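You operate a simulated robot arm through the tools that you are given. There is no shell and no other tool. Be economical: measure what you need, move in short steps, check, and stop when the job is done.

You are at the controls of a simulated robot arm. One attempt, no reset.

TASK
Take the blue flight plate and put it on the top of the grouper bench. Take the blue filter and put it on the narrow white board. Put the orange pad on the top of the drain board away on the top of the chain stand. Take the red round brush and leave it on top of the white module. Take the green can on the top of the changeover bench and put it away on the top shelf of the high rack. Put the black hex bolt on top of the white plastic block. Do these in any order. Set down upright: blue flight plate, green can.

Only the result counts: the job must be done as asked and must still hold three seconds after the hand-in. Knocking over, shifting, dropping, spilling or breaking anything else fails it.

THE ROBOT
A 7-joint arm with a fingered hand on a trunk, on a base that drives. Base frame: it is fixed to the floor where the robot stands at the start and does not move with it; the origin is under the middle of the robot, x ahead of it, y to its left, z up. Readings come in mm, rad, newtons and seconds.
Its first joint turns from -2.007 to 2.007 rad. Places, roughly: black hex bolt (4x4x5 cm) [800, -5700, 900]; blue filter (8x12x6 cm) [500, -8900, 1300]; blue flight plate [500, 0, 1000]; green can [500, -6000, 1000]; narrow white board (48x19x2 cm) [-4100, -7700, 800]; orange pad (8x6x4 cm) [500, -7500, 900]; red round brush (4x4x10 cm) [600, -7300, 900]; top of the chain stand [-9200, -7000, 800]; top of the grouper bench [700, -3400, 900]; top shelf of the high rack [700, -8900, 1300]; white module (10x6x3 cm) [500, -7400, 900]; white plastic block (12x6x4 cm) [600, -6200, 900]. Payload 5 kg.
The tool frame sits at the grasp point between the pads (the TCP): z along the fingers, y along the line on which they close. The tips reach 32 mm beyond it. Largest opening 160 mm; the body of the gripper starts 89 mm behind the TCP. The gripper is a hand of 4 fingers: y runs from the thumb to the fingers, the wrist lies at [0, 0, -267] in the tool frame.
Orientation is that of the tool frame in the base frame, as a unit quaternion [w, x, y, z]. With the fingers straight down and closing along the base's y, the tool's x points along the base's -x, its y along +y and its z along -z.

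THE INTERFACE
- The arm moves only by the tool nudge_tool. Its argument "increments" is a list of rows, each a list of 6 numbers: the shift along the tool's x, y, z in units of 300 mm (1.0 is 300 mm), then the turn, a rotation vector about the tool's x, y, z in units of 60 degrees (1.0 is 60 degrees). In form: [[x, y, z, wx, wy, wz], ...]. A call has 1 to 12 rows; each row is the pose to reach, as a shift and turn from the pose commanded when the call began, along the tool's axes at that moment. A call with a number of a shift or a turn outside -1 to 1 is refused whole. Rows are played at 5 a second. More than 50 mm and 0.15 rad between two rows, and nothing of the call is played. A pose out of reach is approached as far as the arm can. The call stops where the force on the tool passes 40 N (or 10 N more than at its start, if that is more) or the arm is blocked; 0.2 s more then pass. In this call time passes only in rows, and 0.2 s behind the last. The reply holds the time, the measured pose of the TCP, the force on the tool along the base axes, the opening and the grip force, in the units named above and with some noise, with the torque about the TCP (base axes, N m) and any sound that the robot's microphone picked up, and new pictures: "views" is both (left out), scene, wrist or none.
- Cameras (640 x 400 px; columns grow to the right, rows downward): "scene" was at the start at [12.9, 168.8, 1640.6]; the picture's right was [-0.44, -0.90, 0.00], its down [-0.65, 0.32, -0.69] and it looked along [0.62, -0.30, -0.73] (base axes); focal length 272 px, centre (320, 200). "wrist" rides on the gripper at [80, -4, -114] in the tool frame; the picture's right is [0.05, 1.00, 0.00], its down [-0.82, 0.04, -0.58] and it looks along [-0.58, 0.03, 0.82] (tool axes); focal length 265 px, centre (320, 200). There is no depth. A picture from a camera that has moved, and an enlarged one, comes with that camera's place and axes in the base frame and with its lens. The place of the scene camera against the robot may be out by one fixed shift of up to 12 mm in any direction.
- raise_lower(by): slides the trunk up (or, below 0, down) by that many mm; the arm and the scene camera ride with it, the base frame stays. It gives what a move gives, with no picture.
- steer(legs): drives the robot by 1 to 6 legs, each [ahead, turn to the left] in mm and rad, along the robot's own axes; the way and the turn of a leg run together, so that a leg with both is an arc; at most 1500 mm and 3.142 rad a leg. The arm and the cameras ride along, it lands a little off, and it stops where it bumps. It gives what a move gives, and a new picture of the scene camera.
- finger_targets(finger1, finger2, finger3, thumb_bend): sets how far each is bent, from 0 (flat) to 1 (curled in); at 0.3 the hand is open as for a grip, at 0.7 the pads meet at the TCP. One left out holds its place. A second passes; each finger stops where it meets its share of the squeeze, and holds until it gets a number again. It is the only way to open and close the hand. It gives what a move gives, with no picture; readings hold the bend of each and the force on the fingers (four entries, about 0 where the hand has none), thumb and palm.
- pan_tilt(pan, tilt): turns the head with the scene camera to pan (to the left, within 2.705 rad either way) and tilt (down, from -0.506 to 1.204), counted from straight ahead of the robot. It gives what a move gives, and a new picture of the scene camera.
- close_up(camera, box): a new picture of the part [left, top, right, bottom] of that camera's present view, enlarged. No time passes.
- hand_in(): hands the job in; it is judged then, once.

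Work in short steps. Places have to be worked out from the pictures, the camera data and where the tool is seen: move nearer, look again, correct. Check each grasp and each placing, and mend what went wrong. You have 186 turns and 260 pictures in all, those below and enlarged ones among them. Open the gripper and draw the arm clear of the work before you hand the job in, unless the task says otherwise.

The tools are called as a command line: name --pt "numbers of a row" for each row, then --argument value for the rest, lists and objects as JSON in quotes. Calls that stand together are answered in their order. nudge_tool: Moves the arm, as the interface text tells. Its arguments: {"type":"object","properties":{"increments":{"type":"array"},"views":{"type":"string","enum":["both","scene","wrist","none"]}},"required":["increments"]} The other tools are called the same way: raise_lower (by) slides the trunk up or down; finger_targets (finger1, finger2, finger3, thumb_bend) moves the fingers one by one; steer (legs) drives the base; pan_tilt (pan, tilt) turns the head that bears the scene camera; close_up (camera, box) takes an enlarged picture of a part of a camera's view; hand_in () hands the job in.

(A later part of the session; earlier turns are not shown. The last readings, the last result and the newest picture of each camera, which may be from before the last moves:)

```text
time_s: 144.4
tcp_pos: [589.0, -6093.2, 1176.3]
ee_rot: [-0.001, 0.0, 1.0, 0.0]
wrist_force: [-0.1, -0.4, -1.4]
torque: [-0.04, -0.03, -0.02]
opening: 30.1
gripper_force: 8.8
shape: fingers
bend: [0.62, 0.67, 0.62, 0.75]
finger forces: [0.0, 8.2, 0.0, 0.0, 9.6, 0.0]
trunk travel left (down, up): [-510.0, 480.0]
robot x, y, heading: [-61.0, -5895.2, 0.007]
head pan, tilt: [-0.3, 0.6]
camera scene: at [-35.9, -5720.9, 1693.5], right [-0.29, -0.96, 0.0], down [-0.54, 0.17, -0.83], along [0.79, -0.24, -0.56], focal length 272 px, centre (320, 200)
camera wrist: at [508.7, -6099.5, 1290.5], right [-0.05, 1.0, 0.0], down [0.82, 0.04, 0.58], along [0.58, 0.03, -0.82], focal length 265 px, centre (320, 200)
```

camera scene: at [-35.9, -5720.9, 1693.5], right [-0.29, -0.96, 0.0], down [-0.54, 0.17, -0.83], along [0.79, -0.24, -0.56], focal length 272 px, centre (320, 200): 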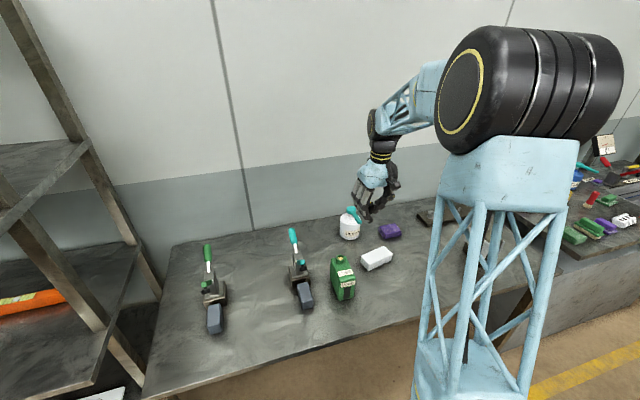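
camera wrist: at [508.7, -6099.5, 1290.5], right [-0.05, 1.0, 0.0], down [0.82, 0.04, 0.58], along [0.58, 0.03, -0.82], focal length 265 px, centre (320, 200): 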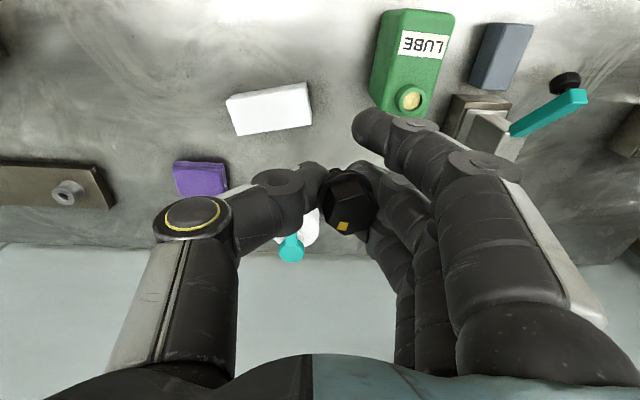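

Zoom on the block top.

close_up --camera "wrist" --box '[210, 60, 330, 160]'

close_up --camera "scene" --box '[320, 190, 430, 310]'

```text
4.00 times, centred on (270, 110) of wrist
camera zoom: at [508.7, -6099.5, 1290.5], right [-0.05, 1.0, 0.0], down [0.82, 0.04, 0.58], along [0.58, 0.03, -0.82], focal length 1062 px, centre (520, 560)
```

zoom: 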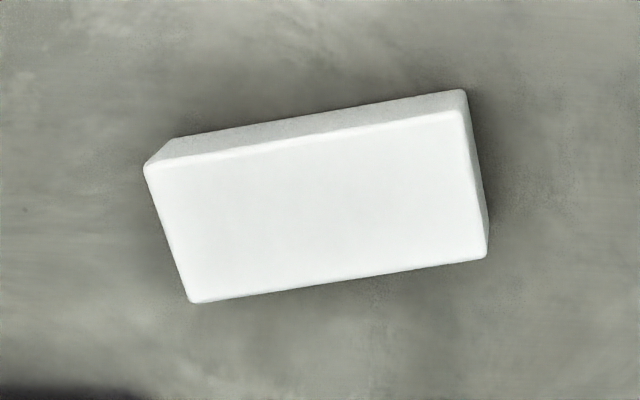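

```text
3.33 times, centred on (375, 250) of scene
camera zoom: at [-35.9, -5720.9, 1693.5], right [-0.29, -0.96, 0.0], down [-0.54, 0.17, -0.83], along [0.79, -0.24, -0.56], focal length 905 px, centre (137, 33)
```

zoom: 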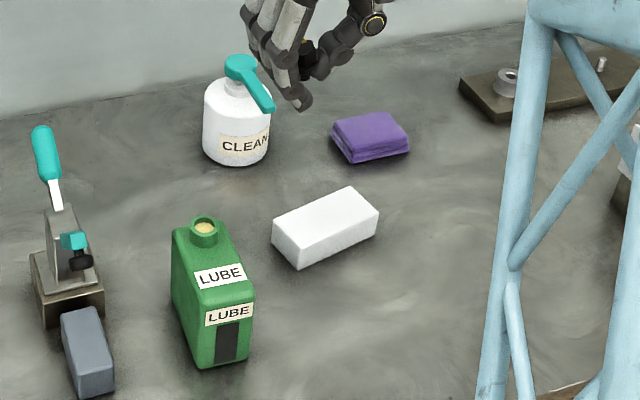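

Block top centre ≈(633,-6167,890). The bolt sits about +5 x, +16 y from the TCP, so I aim the TCP at (628,-6183) and descend to 965.

nudge_tool --pt "-0.06 -0.14 0.0 0 0 0" --pt "-0.13 -0.3 0.02 0 0 0" --pt "-0.13 -0.3 0.17 0 0 0" --pt "-0.13 -0.3 0.33 0 0 0" --pt "-0.13 -0.3 0.48 0 0 0" --pt "-0.13 -0.3 0.6 0 0 0" --pt "-0.13 -0.3 0.7 0 0 0" --views "both"

close_up --camera "scene" --box '[320, 190, 430, 310]'

close_up --camera "wrist" --box '[200, 60, 480, 260]'

```text
refused: row 2 steps farther than a row can; nothing moved
```

```text
3.33 times, centred on (375, 250) of scene
camera zoom: at [-35.9, -5720.9, 1693.5], right [-0.29, -0.96, 0.0], down [-0.54, 0.17, -0.83], along [0.79, -0.24, -0.56], focal length 905 px, centre (137, 33)
```

zoom: 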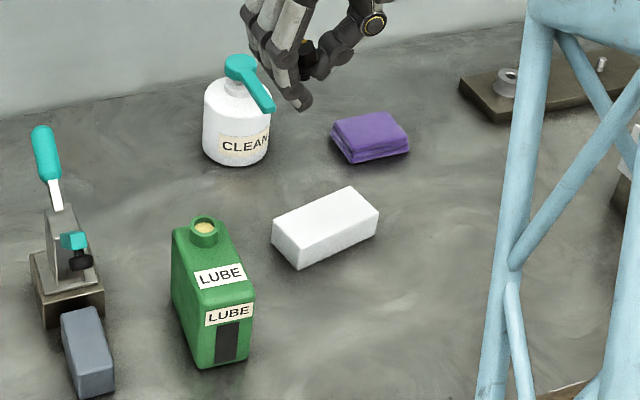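

```text
2.00 times, centred on (340, 160) of wrist
camera zoom: at [508.7, -6099.5, 1290.5], right [-0.05, 1.0, 0.0], down [0.82, 0.04, 0.58], along [0.58, 0.03, -0.82], focal length 531 px, centre (280, 280)
```

zoom: 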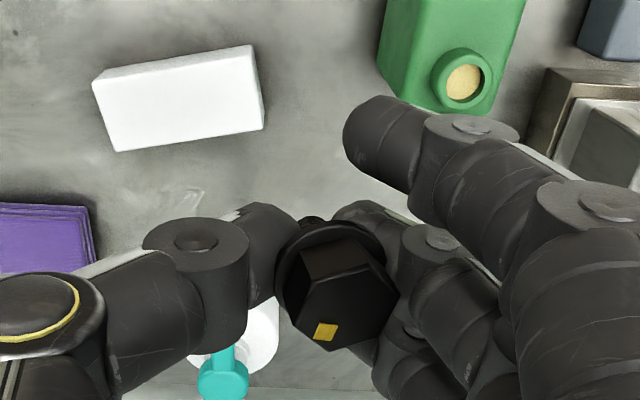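

A row was too long; I resend with shorter steps.

nudge_tool --pt "-0.05 -0.11 0.0 0 0 0" --pt "-0.1 -0.22 0.0 0 0 0" --pt "-0.13 -0.3 0.08 0 0 0" --pt "-0.13 -0.3 0.23 0 0 0" --pt "-0.13 -0.3 0.38 0 0 0" --pt "-0.13 -0.3 0.52 0 0 0" --pt "-0.13 -0.3 0.65 0 0 0" --views "both"

close_up --camera "scene" --box '[320, 190, 430, 310]'

close_up --camera "wrist" --box '[220, 100, 440, 260]'

```text
time_s: 146.0
tcp_pos: [628.1, -6188.2, 979.9]
ee_rot: [0.0, 0.0, 1.0, 0.001]
wrist_force: [-0.4, 0.3, -1.3]
torque: [-0.05, 0.01, 0.0]
opening: 30.0
gripper_force: 8.6
shape: fingers
bend: [0.62, 0.67, 0.62, 0.75]
finger forces: [0.0, 8.1, 0.0, 0.0, 9.5, 0.1]
trunk travel left (down, up): [-510.0, 480.0]
robot x, y, heading: [-63.4, -5897.9, 0.003]
head pan, tilt: [-0.3, 0.6]
camera scene: at [-35.5, -5721.1, 1693.5], right [-0.29, -0.96, 0.0], down [-0.54, 0.17, -0.82], along [0.79, -0.24, -0.57], focal length 272 px, centre (320, 200)
camera wrist: at [547.3, -6194.6, 1095.9], right [-0.05, 1.0, 0.0], down [0.82, 0.04, 0.58], along [0.58, 0.03, -0.82], focal length 265 px, centre (320, 200)
```

scene: 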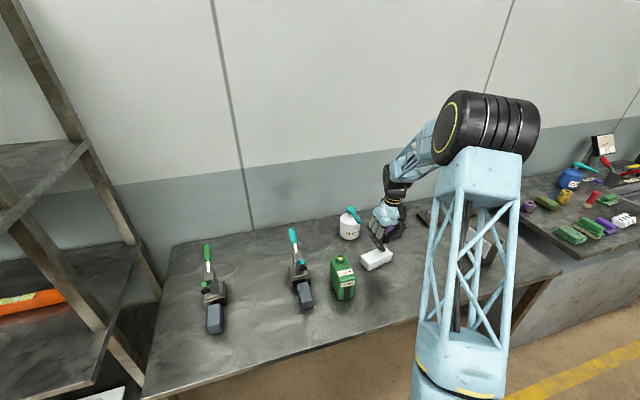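
wrist: 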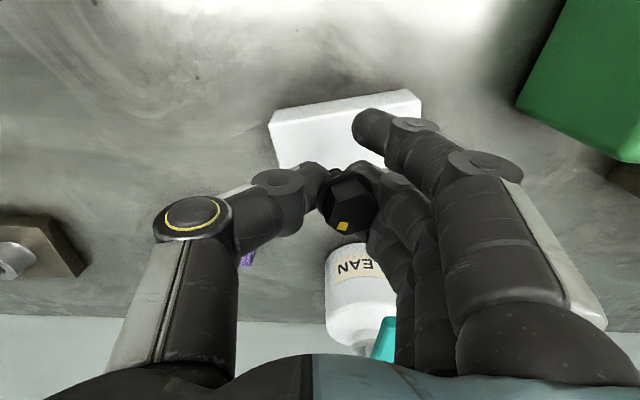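

```text
3.33 times, centred on (375, 250) of scene
camera zoom: at [-35.5, -5721.1, 1693.5], right [-0.29, -0.96, 0.0], down [-0.54, 0.17, -0.82], along [0.79, -0.24, -0.57], focal length 905 px, centre (137, 33)
```

zoom: 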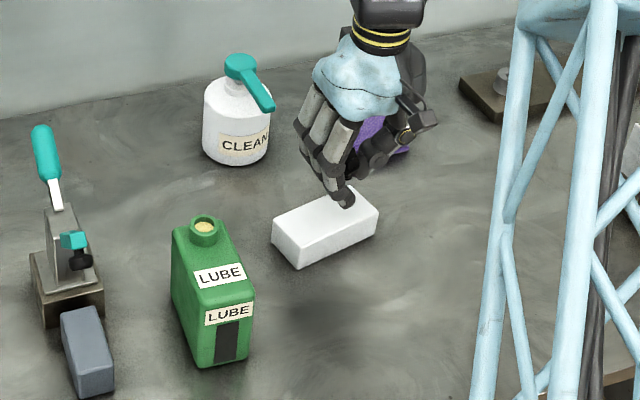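

```text
2.50 times, centred on (330, 180) of wrist
camera zoom: at [547.3, -6194.6, 1095.9], right [-0.05, 1.0, 0.0], down [0.82, 0.04, 0.58], along [0.58, 0.03, -0.82], focal length 664 px, centre (295, 250)
```

zoom: 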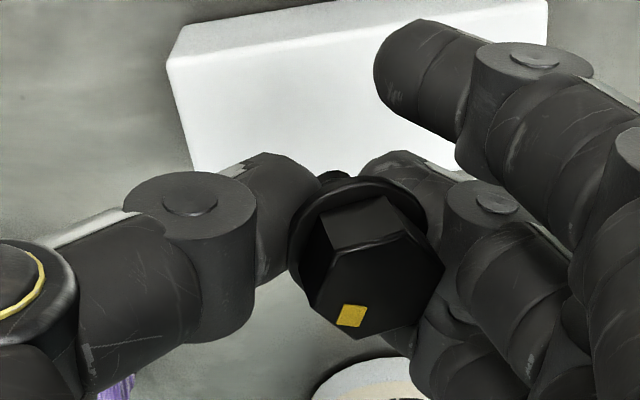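

The bolt is tilted ~8° in y; I counter-tilt the hand 8°, nudge +5 mm in y and descend to 940.

nudge_tool --pt "0 0.01 0.0 -0.066 0 0" --pt "0 0.017 0.03 -0.133 0 0" --pt "0 0.017 0.08 -0.133 0 0" --pt "0 0.017 0.125 -0.133 0 0" --views "wrist"

close_up --camera "scene" --box '[340, 200, 420, 290]'

close_up --camera "wrist" --box '[220, 100, 440, 260]'

```text
time_s: 147.0
tcp_pos: [623.6, -6180.9, 940.5]
ee_rot: [-0.001, -0.001, 0.998, 0.07]
wrist_force: [-0.1, 0.1, -0.2]
torque: [-0.01, 0.0, -0.01]
opening: 29.7
gripper_force: 8.6
shape: fingers
bend: [0.62, 0.67, 0.62, 0.75]
finger forces: [0.0, 8.2, 0.0, 0.1, 9.8, 0.0]
trunk travel left (down, up): [-510.0, 480.0]
robot x, y, heading: [-62.4, -5896.6, -0.0]
head pan, tilt: [-0.3, 0.6]
camera wrist: at [544.4, -6202.8, 1054.1], right [-0.05, 0.99, 0.14], down [0.82, -0.04, 0.58], along [0.58, 0.15, -0.81], focal length 265 px, centre (320, 200)
```

wrist: 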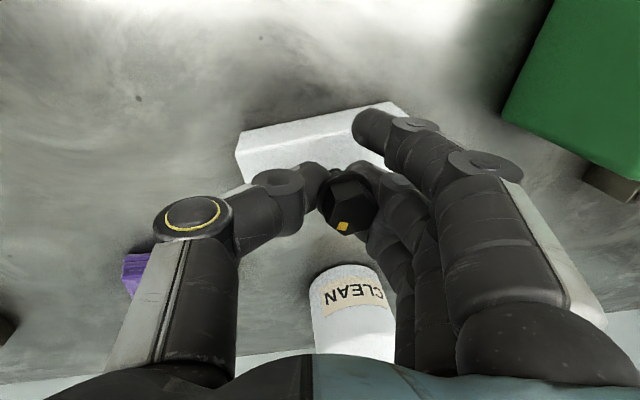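

```text
4.44 times, centred on (380, 245) of scene
camera zoom: at [-35.7, -5721.1, 1693.5], right [-0.29, -0.96, 0.0], down [-0.54, 0.17, -0.82], along [0.79, -0.24, -0.57], focal length 1207 px, centre (53, 0)
```

zoom: 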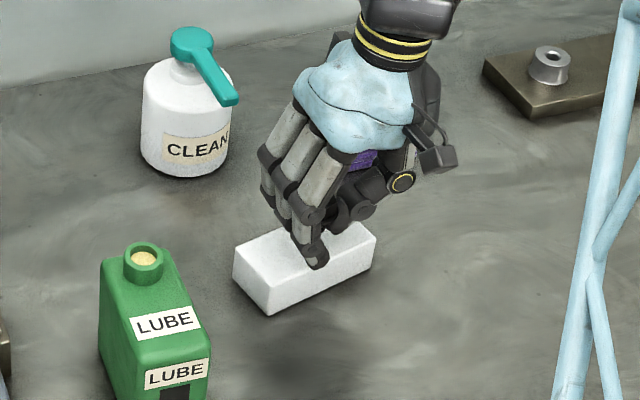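

```text
2.50 times, centred on (330, 180) of wrist
camera zoom: at [544.4, -6202.8, 1054.1], right [-0.05, 0.99, 0.14], down [0.82, -0.04, 0.58], along [0.58, 0.15, -0.81], focal length 664 px, centre (295, 250)
```

zoom: 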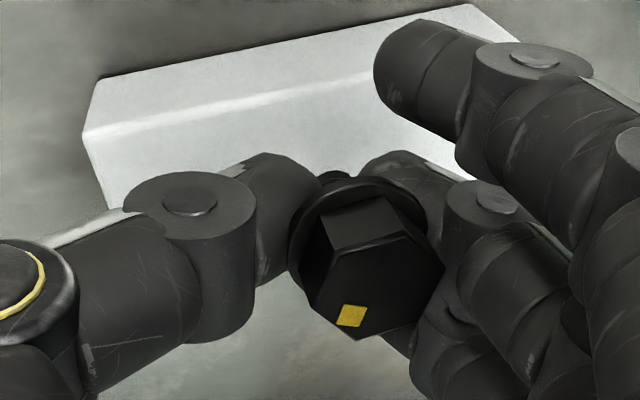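

The bolt's end is over the block centre (631,-6165). I lower 8 mm, then small steps to contact.

nudge_tool --pt "0 -0.004 0.025 0 0 0" --views "none"

nudge_tool --pt "0 -0.0015 0.01 0 0 0" --views "none"

close_up --camera "wrist" --box '[220, 100, 440, 260]'

```text
time_s: 147.4
tcp_pos: [626.4, -6179.2, 934.2]
ee_rot: [0.001, 0.0, 0.998, 0.07]
wrist_force: [0.0, 0.4, -0.3]
torque: [0.0, 0.0, 0.02]
opening: 29.8
gripper_force: 8.9
shape: fingers
bend: [0.62, 0.67, 0.62, 0.75]
finger forces: [0.0, 8.1, 0.0, 0.1, 9.7, 0.0]
trunk travel left (down, up): [-510.0, 480.0]
robot x, y, heading: [-60.5, -5899.2, 0.004]
head pan, tilt: [-0.3, 0.6]
```

```text
time_s: 147.8
tcp_pos: [626.4, -6180.7, 929.7]
ee_rot: [0.0, 0.0, 0.997, 0.071]
wrist_force: [0.0, -0.1, -0.3]
torque: [0.01, -0.01, 0.01]
opening: 29.8
gripper_force: 8.8
shape: fingers
bend: [0.62, 0.67, 0.62, 0.75]
finger forces: [0.0, 8.0, 0.0, 0.0, 9.7, 0.0]
trunk travel left (down, up): [-510.0, 480.0]
robot x, y, heading: [-59.5, -5898.2, 0.004]
head pan, tilt: [-0.3, 0.6]
```

```text
2.50 times, centred on (330, 180) of wrist
camera zoom: at [545.4, -6201.4, 1043.4], right [-0.05, 0.99, 0.14], down [0.82, -0.04, 0.58], along [0.58, 0.14, -0.8], focal length 664 px, centre (295, 250)
```

zoom: 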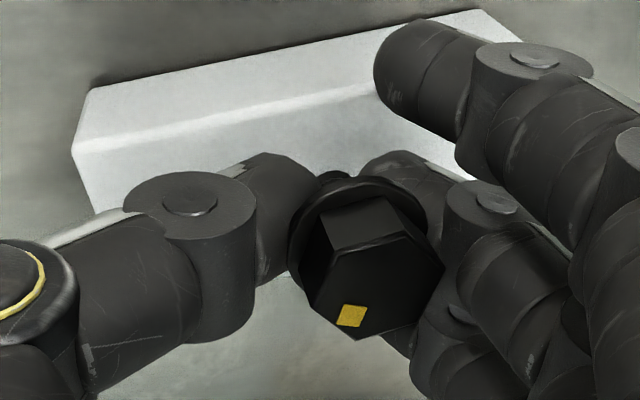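

No contact yet; continuing 2–3 mm at a time.

nudge_tool --pt "0 -0.0015 0.01 0 0 0" --views "none"

nudge_tool --pt "0 -0.001 0.008 0 0 0" --views "none"

nudge_tool --pt "0 -0.001 0.007 0 0 0" --views "none"

close_up --camera "scene" --box '[350, 220, 410, 280]'

```text
time_s: 148.2
tcp_pos: [626.1, -6178.6, 926.2]
ee_rot: [0.0, 0.0, 0.998, 0.071]
wrist_force: [0.2, 0.5, -0.7]
torque: [0.0, 0.02, 0.05]
opening: 30.0
gripper_force: 8.5
shape: fingers
bend: [0.62, 0.67, 0.62, 0.75]
finger forces: [0.1, 8.1, 0.1, 0.0, 9.7, 0.1]
trunk travel left (down, up): [-510.0, 480.0]
robot x, y, heading: [-59.6, -5901.1, 0.006]
head pan, tilt: [-0.3, 0.6]
```

```text
time_s: 148.6
tcp_pos: [626.0, -6180.1, 925.5]
ee_rot: [-0.001, 0.0, 0.998, 0.07]
wrist_force: [0.9, 0.1, -0.8]
torque: [0.01, -0.03, 0.0]
opening: 29.7
gripper_force: 8.4
shape: fingers
bend: [0.62, 0.67, 0.62, 0.75]
finger forces: [0.1, 8.1, 0.1, 0.0, 9.7, 0.1]
trunk travel left (down, up): [-510.0, 480.0]
robot x, y, heading: [-60.7, -5900.6, 0.003]
head pan, tilt: [-0.3, 0.6]
```

```text
time_s: 149.0
tcp_pos: [625.6, -6179.3, 923.6]
ee_rot: [0.0, 0.0, 0.998, 0.07]
wrist_force: [-0.1, 0.4, 4.6]
torque: [0.16, -0.19, -0.05]
opening: 30.1
gripper_force: 11.2
shape: fingers
bend: [0.62, 0.67, 0.62, 0.75]
finger forces: [0.1, 8.1, 5.2, 0.1, 9.6, 0.0]
trunk travel left (down, up): [-510.0, 480.0]
robot x, y, heading: [-60.8, -5897.6, 0.001]
head pan, tilt: [-0.3, 0.6]
```

```text
6.67 times, centred on (380, 250) of scene
camera zoom: at [-36.1, -5720.8, 1693.6], right [-0.29, -0.96, 0.0], down [-0.54, 0.17, -0.83], along [0.79, -0.24, -0.56], focal length 1810 px, centre (-80, -133)
```

zoom: 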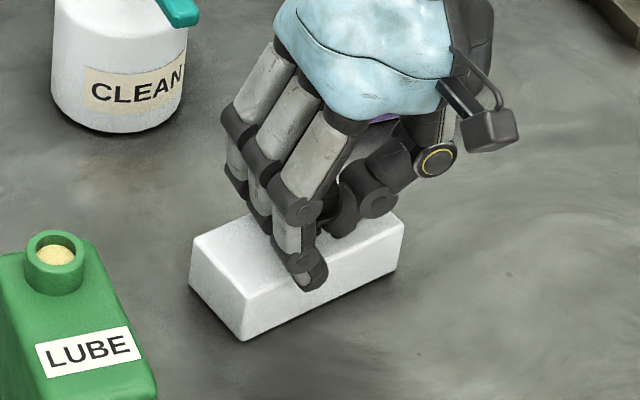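

Finger 3 touches the block before the bolt does. I raise 4 mm and curl fingers 1 and 3 further.

nudge_tool --pt "0 0.002 -0.014 0 0 0" --views "none"

finger_targets --finger1 0.85 --finger3 0.85

close_up --camera "scene" --box '[350, 220, 410, 280]'

close_up --camera "wrist" --box '[220, 100, 440, 260]'

```text
time_s: 149.4
tcp_pos: [626.1, -6180.3, 927.6]
ee_rot: [0.0, 0.0, 0.997, 0.071]
wrist_force: [1.0, -1.0, -0.4]
torque: [-0.04, 0.0, 0.0]
opening: 30.0
gripper_force: 8.0
shape: fingers
bend: [0.62, 0.67, 0.62, 0.75]
finger forces: [0.0, 8.1, 0.0, 0.0, 9.7, 0.0]
trunk travel left (down, up): [-510.0, 480.0]
robot x, y, heading: [-62.0, -5901.4, 0.002]
head pan, tilt: [-0.3, 0.6]
```

```text
time_s: 150.4
tcp_pos: [625.6, -6180.6, 926.2]
ee_rot: [0.0, 0.001, 0.998, 0.07]
wrist_force: [-0.7, 0.0, -0.1]
torque: [0.01, 0.04, -0.01]
opening: 22.5
gripper_force: 8.5
shape: fingers
bend: [0.85, 0.67, 0.85, 0.75]
finger forces: [0.0, 8.1, 0.0, 0.0, 9.7, 0.0]
trunk travel left (down, up): [-510.0, 480.0]
robot x, y, heading: [-62.6, -5901.6, 0.002]
head pan, tilt: [-0.3, 0.6]
```

```text
6.67 times, centred on (380, 250) of scene
camera zoom: at [-35.9, -5721.0, 1693.5], right [-0.29, -0.96, 0.0], down [-0.54, 0.17, -0.82], along [0.79, -0.24, -0.57], focal length 1810 px, centre (-80, -133)
```

zoom: 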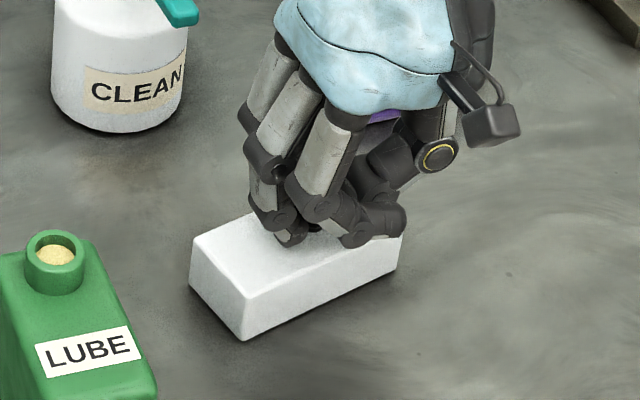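

```text
2.50 times, centred on (330, 180) of wrist
camera zoom: at [545.5, -6202.1, 1040.4], right [-0.05, 0.99, 0.14], down [0.82, -0.04, 0.58], along [0.58, 0.14, -0.8], focal length 664 px, centre (295, 250)
```

zoom: 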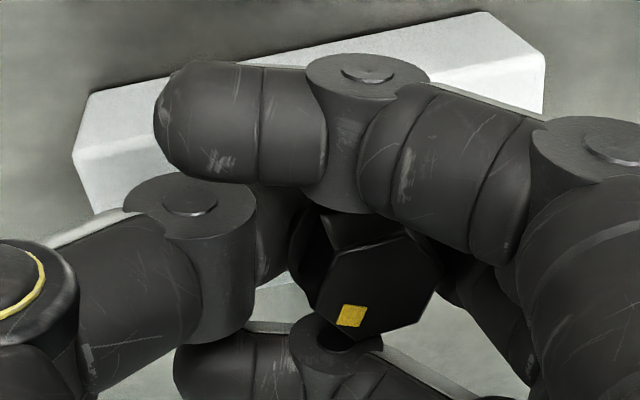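

Good. Continue lowering in 2 mm steps.

nudge_tool --pt "0 -0.002 0.015 0 0 0" --views "none"

nudge_tool --pt "0 -0.001 0.008 0 0 0" --views "none"

nudge_tool --pt "0 -0.001 0.007 0 0 0" --views "none"

```text
time_s: 150.8
tcp_pos: [626.9, -6179.4, 923.0]
ee_rot: [0.0, 0.0, 0.997, 0.071]
wrist_force: [0.0, -0.1, -0.7]
torque: [-0.04, -0.06, 0.03]
opening: 22.6
gripper_force: 9.7
shape: fingers
bend: [0.85, 0.67, 0.85, 0.75]
finger forces: [0.1, 8.4, 0.0, 0.0, 9.9, 0.0]
trunk travel left (down, up): [-510.0, 480.0]
robot x, y, heading: [-60.2, -5899.5, 0.001]
head pan, tilt: [-0.3, 0.6]
```

```text
time_s: 151.2
tcp_pos: [627.5, -6178.2, 921.6]
ee_rot: [-0.001, -0.001, 0.998, 0.069]
wrist_force: [-2.2, 0.9, 12.0]
torque: [0.35, 0.06, 0.07]
opening: 22.5
gripper_force: 15.3
shape: fingers
bend: [0.85, 0.69, 0.85, 0.75]
finger forces: [0.0, 21.3, 0.0, 0.0, 9.7, 0.0]
trunk travel left (down, up): [-510.0, 480.0]
robot x, y, heading: [-56.8, -5900.2, 0.002]
head pan, tilt: [-0.3, 0.6]
```

```text
time_s: 151.6
tcp_pos: [626.2, -6179.0, 922.0]
ee_rot: [0.001, -0.001, 0.998, 0.071]
wrist_force: [0.1, 0.5, 22.2]
torque: [0.63, 0.02, 0.05]
opening: 22.6
gripper_force: 21.2
shape: fingers
bend: [0.85, 0.71, 0.85, 0.76]
finger forces: [0.0, 32.4, 0.0, 0.1, 9.8, 0.0]
trunk travel left (down, up): [-510.0, 480.0]
robot x, y, heading: [-63.4, -5899.3, 0.0]
head pan, tilt: [-0.3, 0.6]
```

Now finger 2's tip rests on the block; the bolt end must be within a few mm of it. I relieve 3 mm and release slowly; orientation of the bolt isn't critical.

nudge_tool --pt "0 0.001 -0.011 0 0 0" --views "none"

finger_targets --finger2 0.62 --thumb_bend 0.71

close_up --camera "wrist" --box '[220, 100, 440, 260]'

```text
time_s: 152.0
tcp_pos: [626.1, -6178.5, 922.3]
ee_rot: [-0.001, -0.001, 0.998, 0.069]
wrist_force: [2.0, -0.5, 11.7]
torque: [0.35, -0.12, -0.11]
opening: 22.6
gripper_force: 15.9
shape: fingers
bend: [0.85, 0.7, 0.85, 0.76]
finger forces: [0.1, 22.3, 0.0, 0.0, 9.7, 0.0]
trunk travel left (down, up): [-510.0, 480.0]
robot x, y, heading: [-62.4, -5896.1, 0.005]
head pan, tilt: [-0.3, 0.6]
```

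```text
time_s: 153.0
tcp_pos: [625.7, -6178.0, 922.7]
ee_rot: [0.002, 0.001, 0.998, 0.069]
wrist_force: [3.7, -1.6, 25.8]
torque: [0.48, -0.12, -0.11]
opening: 22.8
gripper_force: 15.2
shape: fingers
bend: [0.85, 0.67, 0.85, 0.72]
finger forces: [0.0, 22.2, 0.0, 0.1, 8.3, 0.0]
trunk travel left (down, up): [-510.0, 480.0]
robot x, y, heading: [-61.5, -5896.9, 0.005]
head pan, tilt: [-0.3, 0.6]
```

```text
2.50 times, centred on (330, 180) of wrist
camera zoom: at [545.0, -6200.3, 1035.8], right [-0.05, 0.99, 0.14], down [0.81, -0.04, 0.58], along [0.58, 0.14, -0.8], focal length 664 px, centre (295, 250)
```

zoom: 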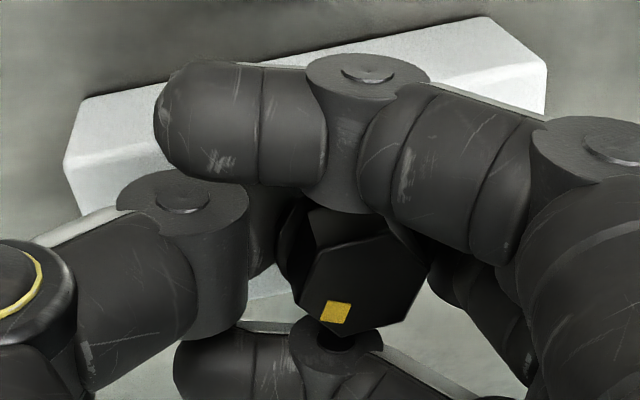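

Opening pushes the fingertips down; I raise 4 mm and open a little more.

nudge_tool --pt "0 0.002 -0.014 0 0 0" --views "none"

finger_targets --finger2 0.61 --thumb_bend 0.69

close_up --camera "wrist" --box '[220, 100, 440, 260]'

close_up --camera "scene" --box '[350, 220, 410, 280]'

```text
time_s: 153.4
tcp_pos: [625.3, -6180.1, 923.8]
ee_rot: [-0.001, 0.0, 0.997, 0.071]
wrist_force: [0.1, -0.4, 2.5]
torque: [0.01, 0.02, -0.02]
opening: 23.2
gripper_force: 2.1
shape: fingers
bend: [0.85, 0.63, 0.85, 0.71]
finger forces: [0.0, 2.4, 0.1, 0.1, 1.3, 0.0]
trunk travel left (down, up): [-510.0, 480.0]
robot x, y, heading: [-61.2, -5899.9, 0.003]
head pan, tilt: [-0.3, 0.6]
```

```text
time_s: 154.4
tcp_pos: [626.7, -6179.5, 925.1]
ee_rot: [0.001, 0.001, 0.998, 0.07]
wrist_force: [-1.3, 0.9, 0.6]
torque: [0.03, 0.01, -0.01]
opening: 23.9
gripper_force: 0.8
shape: fingers
bend: [0.85, 0.61, 0.85, 0.69]
finger forces: [0.0, 0.3, 0.0, 0.0, 1.8, 0.1]
trunk travel left (down, up): [-510.0, 480.0]
robot x, y, heading: [-62.0, -5898.6, 0.003]
head pan, tilt: [-0.3, 0.6]
```

```text
2.50 times, centred on (330, 180) of wrist
camera zoom: at [545.6, -6200.9, 1039.2], right [-0.05, 0.99, 0.14], down [0.82, -0.04, 0.58], along [0.58, 0.14, -0.8], focal length 664 px, centre (295, 250)
```

zoom: 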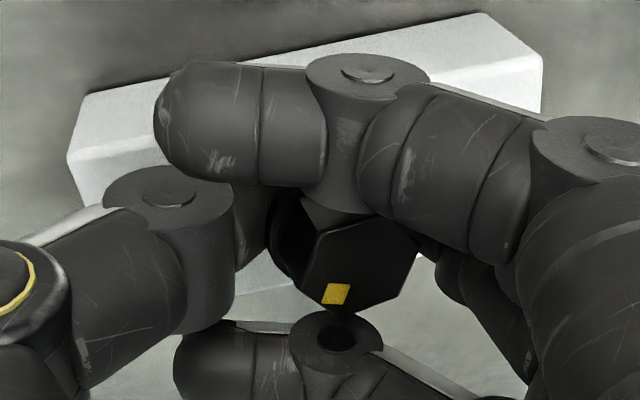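

```text
6.67 times, centred on (380, 250) of scene
camera zoom: at [-36.0, -5720.9, 1693.5], right [-0.29, -0.96, 0.0], down [-0.54, 0.17, -0.83], along [0.79, -0.24, -0.56], focal length 1810 px, centre (-80, -133)
```

zoom: 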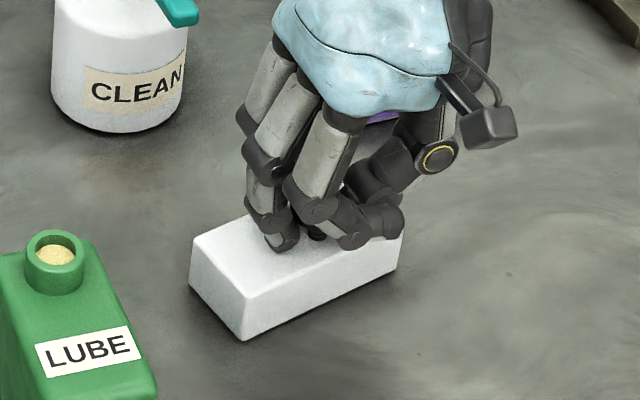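

Nearly free. I raise slightly, open finger 2 and thumb fully, then rise with small steps.

nudge_tool --pt "0 0.002 -0.014 0 0 0" --views "none"

finger_targets --finger2 0.54 --thumb_bend 0.62

close_up --camera "scene" --box '[350, 220, 410, 280]'

close_up --camera "wrist" --box '[220, 100, 440, 260]'

```text
time_s: 154.8
tcp_pos: [625.8, -6179.7, 928.9]
ee_rot: [0.0, 0.001, 0.998, 0.069]
wrist_force: [0.0, 0.6, -1.1]
torque: [-0.01, 0.05, -0.01]
opening: 24.2
gripper_force: 0.4
shape: fingers
bend: [0.85, 0.61, 0.85, 0.69]
finger forces: [0.1, 0.4, 0.0, 0.0, 0.4, 0.0]
trunk travel left (down, up): [-510.0, 480.0]
robot x, y, heading: [-59.5, -5896.2, 0.006]
head pan, tilt: [-0.3, 0.6]
```

```text
time_s: 155.8
tcp_pos: [626.4, -6179.4, 930.5]
ee_rot: [0.001, 0.0, 0.998, 0.069]
wrist_force: [1.1, 0.7, 10.7]
torque: [-0.2, -0.04, 0.03]
opening: 27.2
gripper_force: 5.5
shape: fingers
bend: [0.85, 0.54, 0.85, 0.64]
finger forces: [0.0, 0.0, 0.0, 0.0, 10.7, 0.0]
trunk travel left (down, up): [-510.0, 480.0]
robot x, y, heading: [-63.2, -5896.2, 0.004]
head pan, tilt: [-0.3, 0.6]
```

```text
6.67 times, centred on (380, 250) of scene
camera zoom: at [-36.5, -5720.6, 1693.6], right [-0.29, -0.96, 0.0], down [-0.54, 0.17, -0.83], along [0.79, -0.24, -0.56], focal length 1810 px, centre (-80, -133)
```

zoom: 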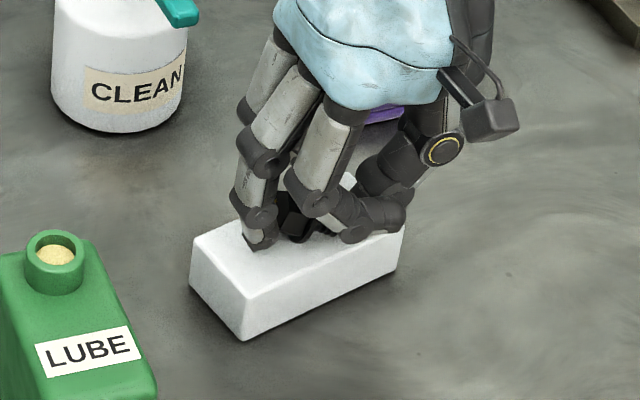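

```text
2.50 times, centred on (330, 180) of wrist
camera zoom: at [545.7, -6201.0, 1044.3], right [-0.05, 0.99, 0.14], down [0.82, -0.04, 0.58], along [0.58, 0.14, -0.8], focal length 664 px, centre (295, 250)
```

zoom: 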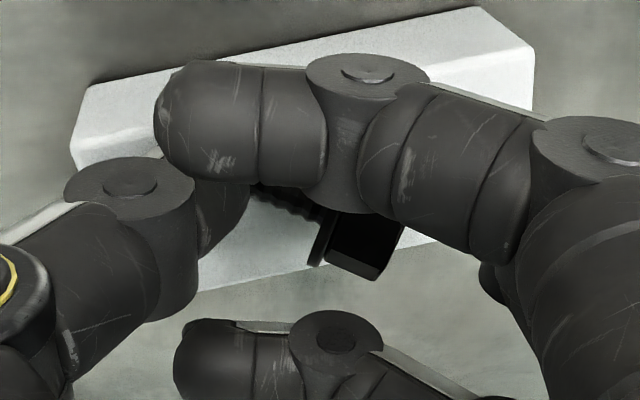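

The bolt has laid over on the block top, well inside it. I raise the hand off and check.

nudge_tool --pt "0 0.004 -0.03 0 0 0" --pt "0 0.01 -0.08 0 0 0" --pt "0 0.02 -0.2 0.06 0 0" --pt "0 0.03 -0.35 0.133 0 0" --pt "0 0.03 -0.5 0.133 0 0" --pt "0 0.03 -0.65 0.133 0 0" --views "wrist"

close_up --camera "scene" --box '[340, 210, 420, 290]'

```text
time_s: 157.2
tcp_pos: [628.8, -6196.7, 1125.5]
ee_rot: [-0.002, 0.0, 1.0, 0.001]
wrist_force: [0.4, -1.0, 0.3]
torque: [-0.01, -0.01, 0.02]
opening: 28.9
gripper_force: 0.0
shape: fingers
bend: [0.85, 0.54, 0.85, 0.62]
finger forces: [0.0, 0.0, 0.0, 0.0, 0.0, 0.0]
trunk travel left (down, up): [-510.0, 480.0]
robot x, y, heading: [-58.3, -5895.5, 0.004]
head pan, tilt: [-0.3, 0.6]
camera wrist: at [547.1, -6202.8, 1240.0], right [-0.05, 1.0, 0.0], down [0.82, 0.04, 0.58], along [0.58, 0.03, -0.82], focal length 265 px, centre (320, 200)
```

wrist: 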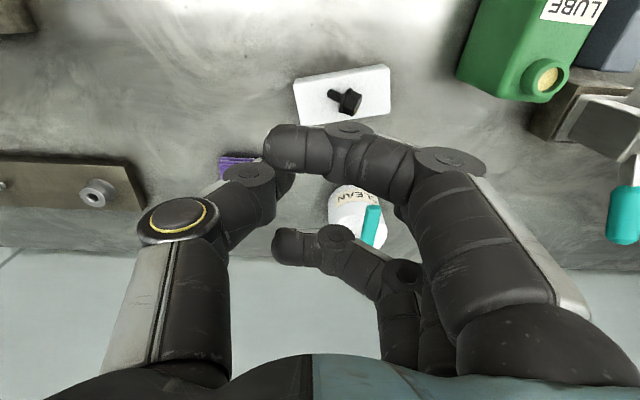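

```text
5.00 times, centred on (380, 250) of scene
camera zoom: at [-36.4, -5720.8, 1693.5], right [-0.29, -0.96, 0.0], down [-0.54, 0.17, -0.83], along [0.79, -0.24, -0.56], focal length 1358 px, centre (20, -50)
```

zoom: 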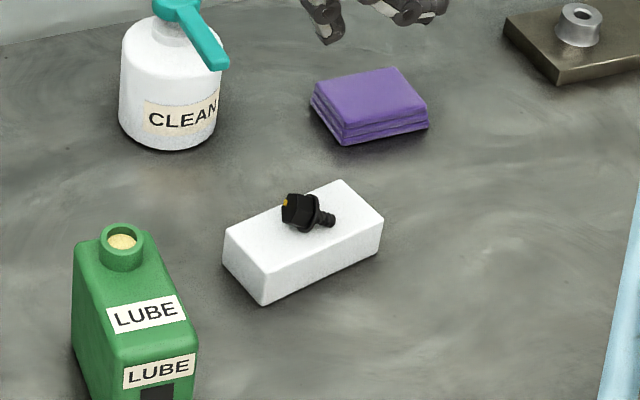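

Bolt done — it rests on the block. Next the green LUBE can: I open the hand, rise and move over it for a look.

nudge_tool --pt "0 0 -0.14 0 0 0" --pt "0.05 0.04 -0.25 0 0 0" --pt "0.12 0.14 -0.33 0 0 0" --pt "0.19 0.27 -0.36 0 0 0" --pt "0.25 0.4 -0.36 0 0 0" --pt "0.3 0.53 -0.36 0 0 0" --views "none"

finger_targets --finger1 0.3 --finger2 0.3 --finger3 0.3 --thumb_bend 0.3

nudge_tool --pt "0 0.05 0 0 0 0" --pt "0 0.1 0 0 0 0" --views "both"

```text
time_s: 158.6
tcp_pos: [537.4, -6036.9, 1231.6]
ee_rot: [-0.001, 0.0, 1.0, 0.001]
wrist_force: [-0.6, 0.2, -0.5]
torque: [-0.03, 0.0, -0.01]
opening: 28.6
gripper_force: 0.0
shape: fingers
bend: [0.85, 0.54, 0.85, 0.62]
finger forces: [0.0, 0.0, 0.0, 0.0, 0.0, 0.0]
trunk travel left (down, up): [-510.0, 480.0]
robot x, y, heading: [-63.1, -5901.8, 0.003]
head pan, tilt: [-0.3, 0.6]
```

```text
time_s: 159.6
tcp_pos: [536.7, -6037.8, 1230.7]
ee_rot: [0.0, 0.0, 1.0, 0.001]
wrist_force: [0.6, 0.0, 0.2]
torque: [-0.01, 0.01, -0.01]
opening: 170.2
gripper_force: 0.0
shape: fingers
bend: [0.3, 0.3, 0.3, 0.3]
finger forces: [0.0, 0.0, 0.0, 0.0, 0.0, 0.1]
trunk travel left (down, up): [-510.0, 480.0]
robot x, y, heading: [-61.9, -5900.0, 0.004]
head pan, tilt: [-0.3, 0.6]
```

```text
time_s: 160.2
tcp_pos: [536.7, -6009.2, 1234.1]
ee_rot: [0.0, 0.0, 1.0, 0.0]
wrist_force: [0.2, 0.0, -0.5]
torque: [0.03, 0.0, -0.02]
opening: 170.2
gripper_force: 0.0
shape: fingers
bend: [0.3, 0.3, 0.3, 0.3]
finger forces: [0.0, 0.0, 0.0, 0.0, 0.0, 0.1]
trunk travel left (down, up): [-510.0, 480.0]
robot x, y, heading: [-58.7, -5897.8, 0.009]
head pan, tilt: [-0.3, 0.6]
camera scene: at [-36.0, -5720.4, 1693.5], right [-0.29, -0.96, 0.0], down [-0.54, 0.17, -0.83], along [0.79, -0.24, -0.56], focal length 272 px, centre (320, 200)
camera wrist: at [455.7, -6014.2, 1348.4], right [-0.05, 1.0, 0.0], down [0.82, 0.04, 0.58], along [0.58, 0.03, -0.82], focal length 265 px, centre (320, 200)
```

scene: 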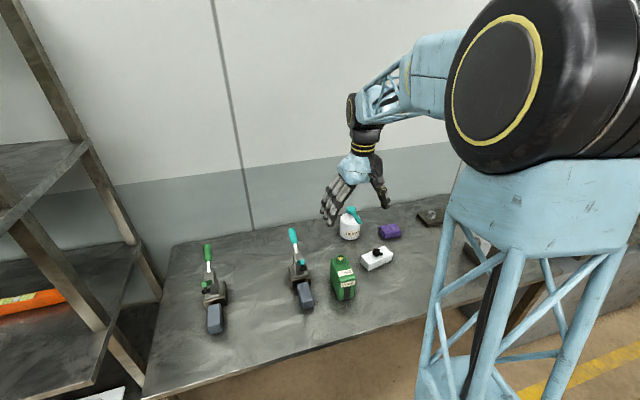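
wrist: 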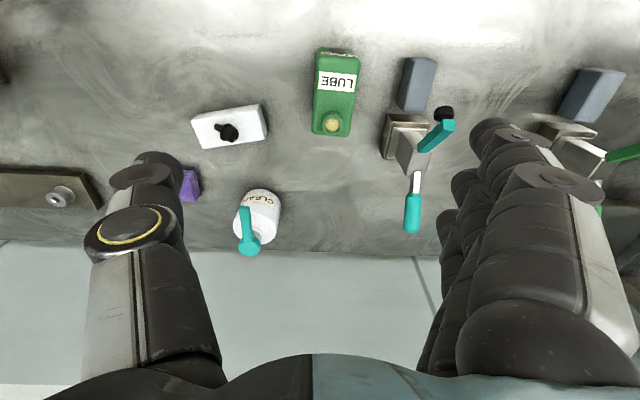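

close_up --camera "wrist" --box '[290, 30, 470, 150]'

close_up --camera "scene" --box '[285, 220, 405, 320]'

```text
3.33 times, centred on (380, 90) of wrist
camera zoom: at [455.7, -6014.2, 1348.4], right [-0.05, 1.0, 0.0], down [0.82, 0.04, 0.58], along [0.58, 0.03, -0.82], focal length 885 px, centre (120, 567)
```

zoom: 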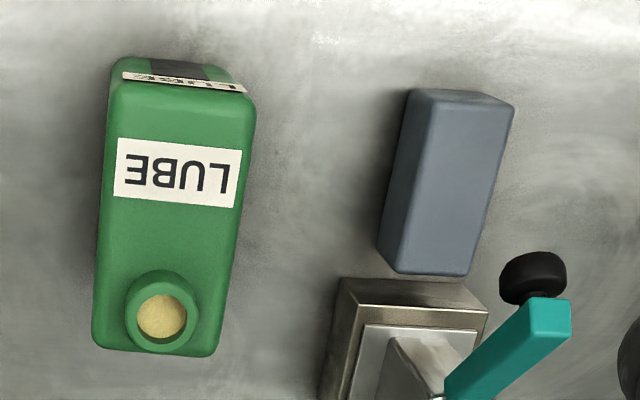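

```text
4.00 times, centred on (345, 270) of scene
camera zoom: at [-36.0, -5720.4, 1693.5], right [-0.29, -0.96, 0.0], down [-0.54, 0.17, -0.83], along [0.79, -0.24, -0.56], focal length 1086 px, centre (220, -80)
```

zoom: 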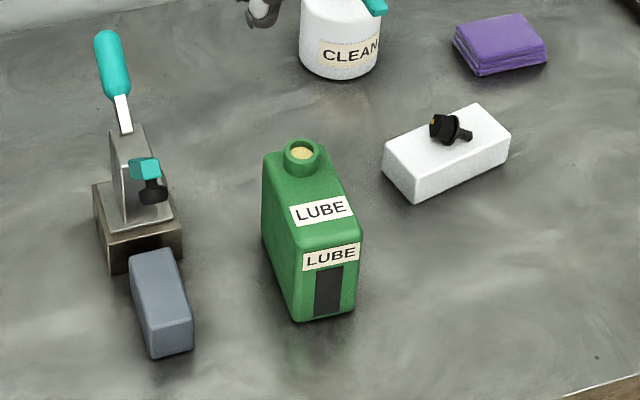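

The can: top centre ≈(552,-5987,955), ~106×58 mm, aligned with x. I narrow the opening to 112, align and descend to 1060.

finger_targets --finger1 0.45 --finger2 0.45 --finger3 0.45 --thumb_bend 0.45

nudge_tool --pt "-0.05 0.073 0.05 0 0 0" --pt "-0.05 0.073 0.2 0 0 0" --pt "-0.05 0.073 0.35 0 0 0" --pt "-0.05 0.073 0.5 0 0 0" --pt "-0.05 0.073 0.58 0 0 0" --views "both"

close_up --camera "scene" --box '[285, 200, 405, 320]'

```text
time_s: 161.2
tcp_pos: [535.7, -6009.2, 1233.6]
ee_rot: [0.0, -0.001, 1.0, 0.001]
wrist_force: [-0.2, 0.0, -0.7]
torque: [0.0, -0.02, -0.05]
opening: 112.1
gripper_force: 0.0
shape: fingers
bend: [0.45, 0.45, 0.45, 0.45]
finger forces: [0.1, 0.0, 0.0, 0.1, 0.0, 0.1]
trunk travel left (down, up): [-510.0, 480.0]
robot x, y, heading: [-59.1, -5899.4, 0.002]
head pan, tilt: [-0.3, 0.6]
```

```text
time_s: 162.4
tcp_pos: [553.8, -5984.9, 1055.3]
ee_rot: [0.0, 0.0, 1.0, 0.001]
wrist_force: [-0.1, -0.4, 0.0]
torque: [0.02, 0.0, 0.0]
opening: 112.0
gripper_force: 0.1
shape: fingers
bend: [0.45, 0.45, 0.45, 0.45]
finger forces: [0.0, 0.0, 0.0, 0.0, 0.1, 0.0]
trunk travel left (down, up): [-510.0, 480.0]
robot x, y, heading: [-63.3, -5897.5, 0.005]
head pan, tilt: [-0.3, 0.6]
camera scene: at [-35.8, -5720.9, 1693.6], right [-0.29, -0.96, 0.0], down [-0.54, 0.17, -0.82], along [0.79, -0.24, -0.57], focal length 272 px, centre (320, 200)
camera wrist: at [472.4, -5991.4, 1171.4], right [-0.05, 1.0, 0.0], down [0.82, 0.04, 0.58], along [0.58, 0.03, -0.82], focal length 265 px, centre (320, 200)
```

scene: 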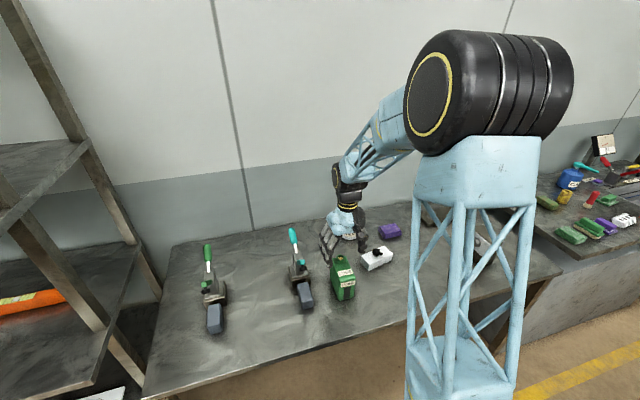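
wrist: 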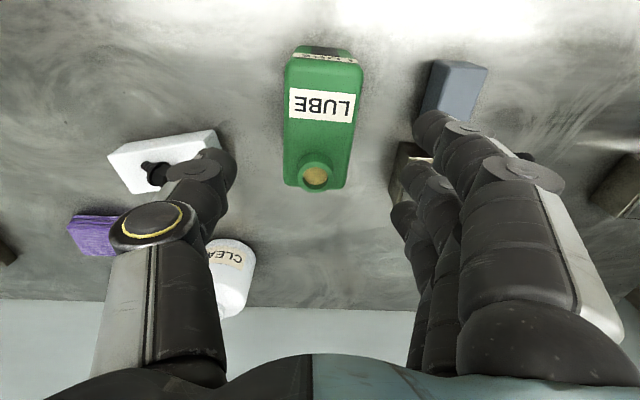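

```text
3.33 times, centred on (345, 260) of scene
camera zoom: at [-35.8, -5720.9, 1693.6], right [-0.29, -0.96, 0.0], down [-0.54, 0.17, -0.82], along [0.79, -0.24, -0.57], focal length 905 px, centre (237, 0)
```

zoom: 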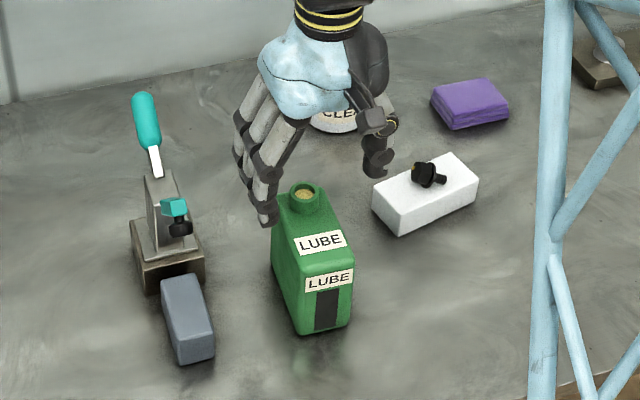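

Can centre refined to (547,-5986), top 953. I descend to z≈928.

nudge_tool --pt "0.02 -0.003 0.12 0 0 0" --pt "0.02 -0.003 0.25 0 0 0" --pt "0.02 -0.003 0.35 0 0 0" --pt "0.02 -0.003 0.424 0 0 0" --views "wrist"

close_up --camera "scene" --box '[285, 200, 405, 320]'

```text
time_s: 163.4
tcp_pos: [545.3, -5990.5, 928.9]
ee_rot: [0.0, -0.002, 1.0, 0.001]
wrist_force: [-0.1, -0.5, 0.3]
torque: [-0.02, -0.01, -0.01]
opening: 112.0
gripper_force: 0.1
shape: fingers
bend: [0.45, 0.45, 0.45, 0.45]
finger forces: [0.0, 0.1, 0.0, 0.1, 0.0, 0.0]
trunk travel left (down, up): [-510.0, 480.0]
robot x, y, heading: [-61.1, -5898.8, 0.003]
head pan, tilt: [-0.3, 0.6]
camera wrist: at [465.2, -5995.7, 1044.6], right [-0.05, 1.0, 0.0], down [0.82, 0.04, 0.58], along [0.58, 0.03, -0.82], focal length 265 px, centre (320, 200)
```

wrist: 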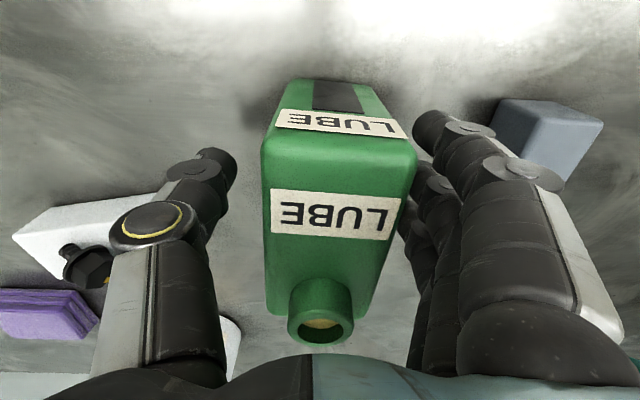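

```text
3.33 times, centred on (345, 260) of scene
camera zoom: at [-35.7, -5720.9, 1693.5], right [-0.29, -0.96, 0.0], down [-0.54, 0.17, -0.82], along [0.79, -0.24, -0.57], focal length 905 px, centre (237, 0)
```

zoom: 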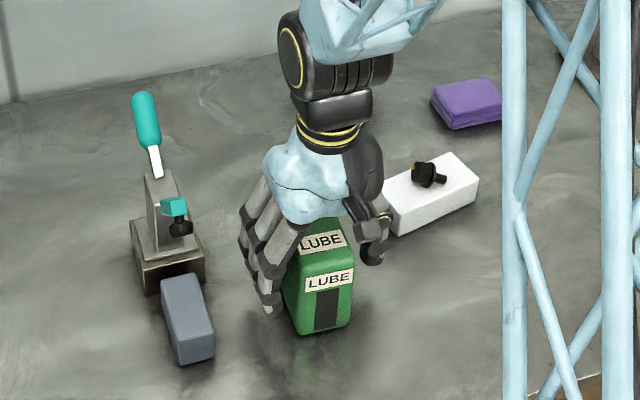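

Well aligned. I go 14 mm lower for a deeper grip and close.

nudge_tool --pt "-0.005 0.01 0.025 0 0 0" --pt "-0.01 0.015 0.047 0 0 0" --views "none"

finger_targets --finger1 0.72 --finger2 0.72 --finger3 0.72 --thumb_bend 0.72

nudge_tool --pt "0 0 -0.04 0 0 0" --pt "0 0 -0.1 0 0 0" --views "wrist"

close_up --camera "scene" --box '[285, 200, 405, 320]'

```text
time_s: 164.0
tcp_pos: [547.9, -5982.5, 916.2]
ee_rot: [0.0, -0.001, 1.0, 0.001]
wrist_force: [-0.2, 0.1, 0.5]
torque: [-0.06, -0.01, 0.0]
opening: 112.0
gripper_force: 0.2
shape: fingers
bend: [0.45, 0.45, 0.45, 0.45]
finger forces: [0.0, 0.0, 0.0, 0.0, 0.0, 0.0]
trunk travel left (down, up): [-510.0, 480.0]
robot x, y, heading: [-61.7, -5900.8, -0.001]
head pan, tilt: [-0.3, 0.6]
```

```text
time_s: 165.0
tcp_pos: [548.0, -5981.7, 916.8]
ee_rot: [0.0, 0.0, 1.0, 0.001]
wrist_force: [-1.0, 0.8, 0.5]
torque: [0.0, 0.01, 0.0]
opening: 69.9
gripper_force: 20.7
shape: fingers
bend: [0.57, 0.57, 0.58, 0.59]
finger forces: [6.9, 6.9, 6.8, 0.0, 20.6, 0.0]
trunk travel left (down, up): [-510.0, 480.0]
robot x, y, heading: [-59.9, -5902.1, 0.002]
head pan, tilt: [-0.3, 0.6]
```

```text
time_s: 165.6
tcp_pos: [546.8, -5981.0, 946.2]
ee_rot: [0.0, 0.0, 1.0, 0.0]
wrist_force: [0.3, 0.2, -4.4]
torque: [0.01, 0.03, -0.01]
opening: 69.8
gripper_force: 20.7
shape: fingers
bend: [0.57, 0.57, 0.58, 0.59]
finger forces: [7.0, 6.9, 6.8, 0.1, 20.8, 0.0]
trunk travel left (down, up): [-510.0, 480.0]
robot x, y, heading: [-63.1, -5896.8, 0.001]
head pan, tilt: [-0.3, 0.6]
camera wrist: at [467.0, -5987.4, 1061.3], right [-0.05, 1.0, 0.0], down [0.82, 0.04, 0.58], along [0.58, 0.03, -0.82], focal length 265 px, centre (320, 200)
```

wrist: 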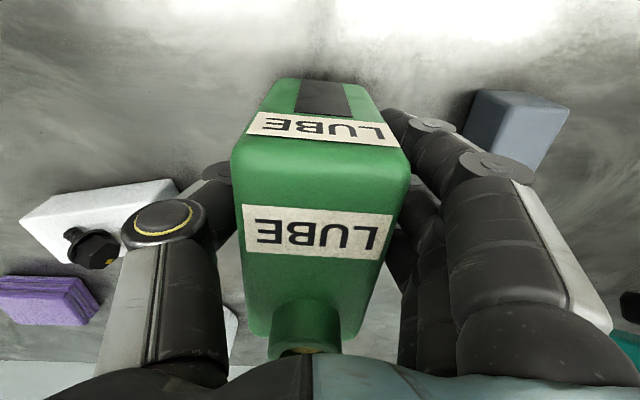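

```text
3.33 times, centred on (345, 260) of scene
camera zoom: at [-35.9, -5720.7, 1693.5], right [-0.29, -0.96, 0.0], down [-0.54, 0.17, -0.83], along [0.79, -0.24, -0.56], focal length 905 px, centre (237, 0)
```

zoom: 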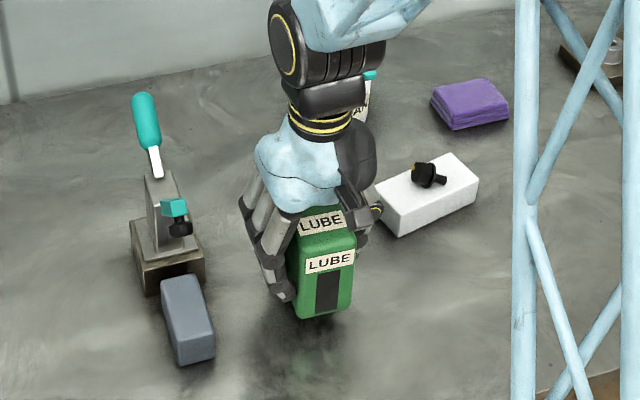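

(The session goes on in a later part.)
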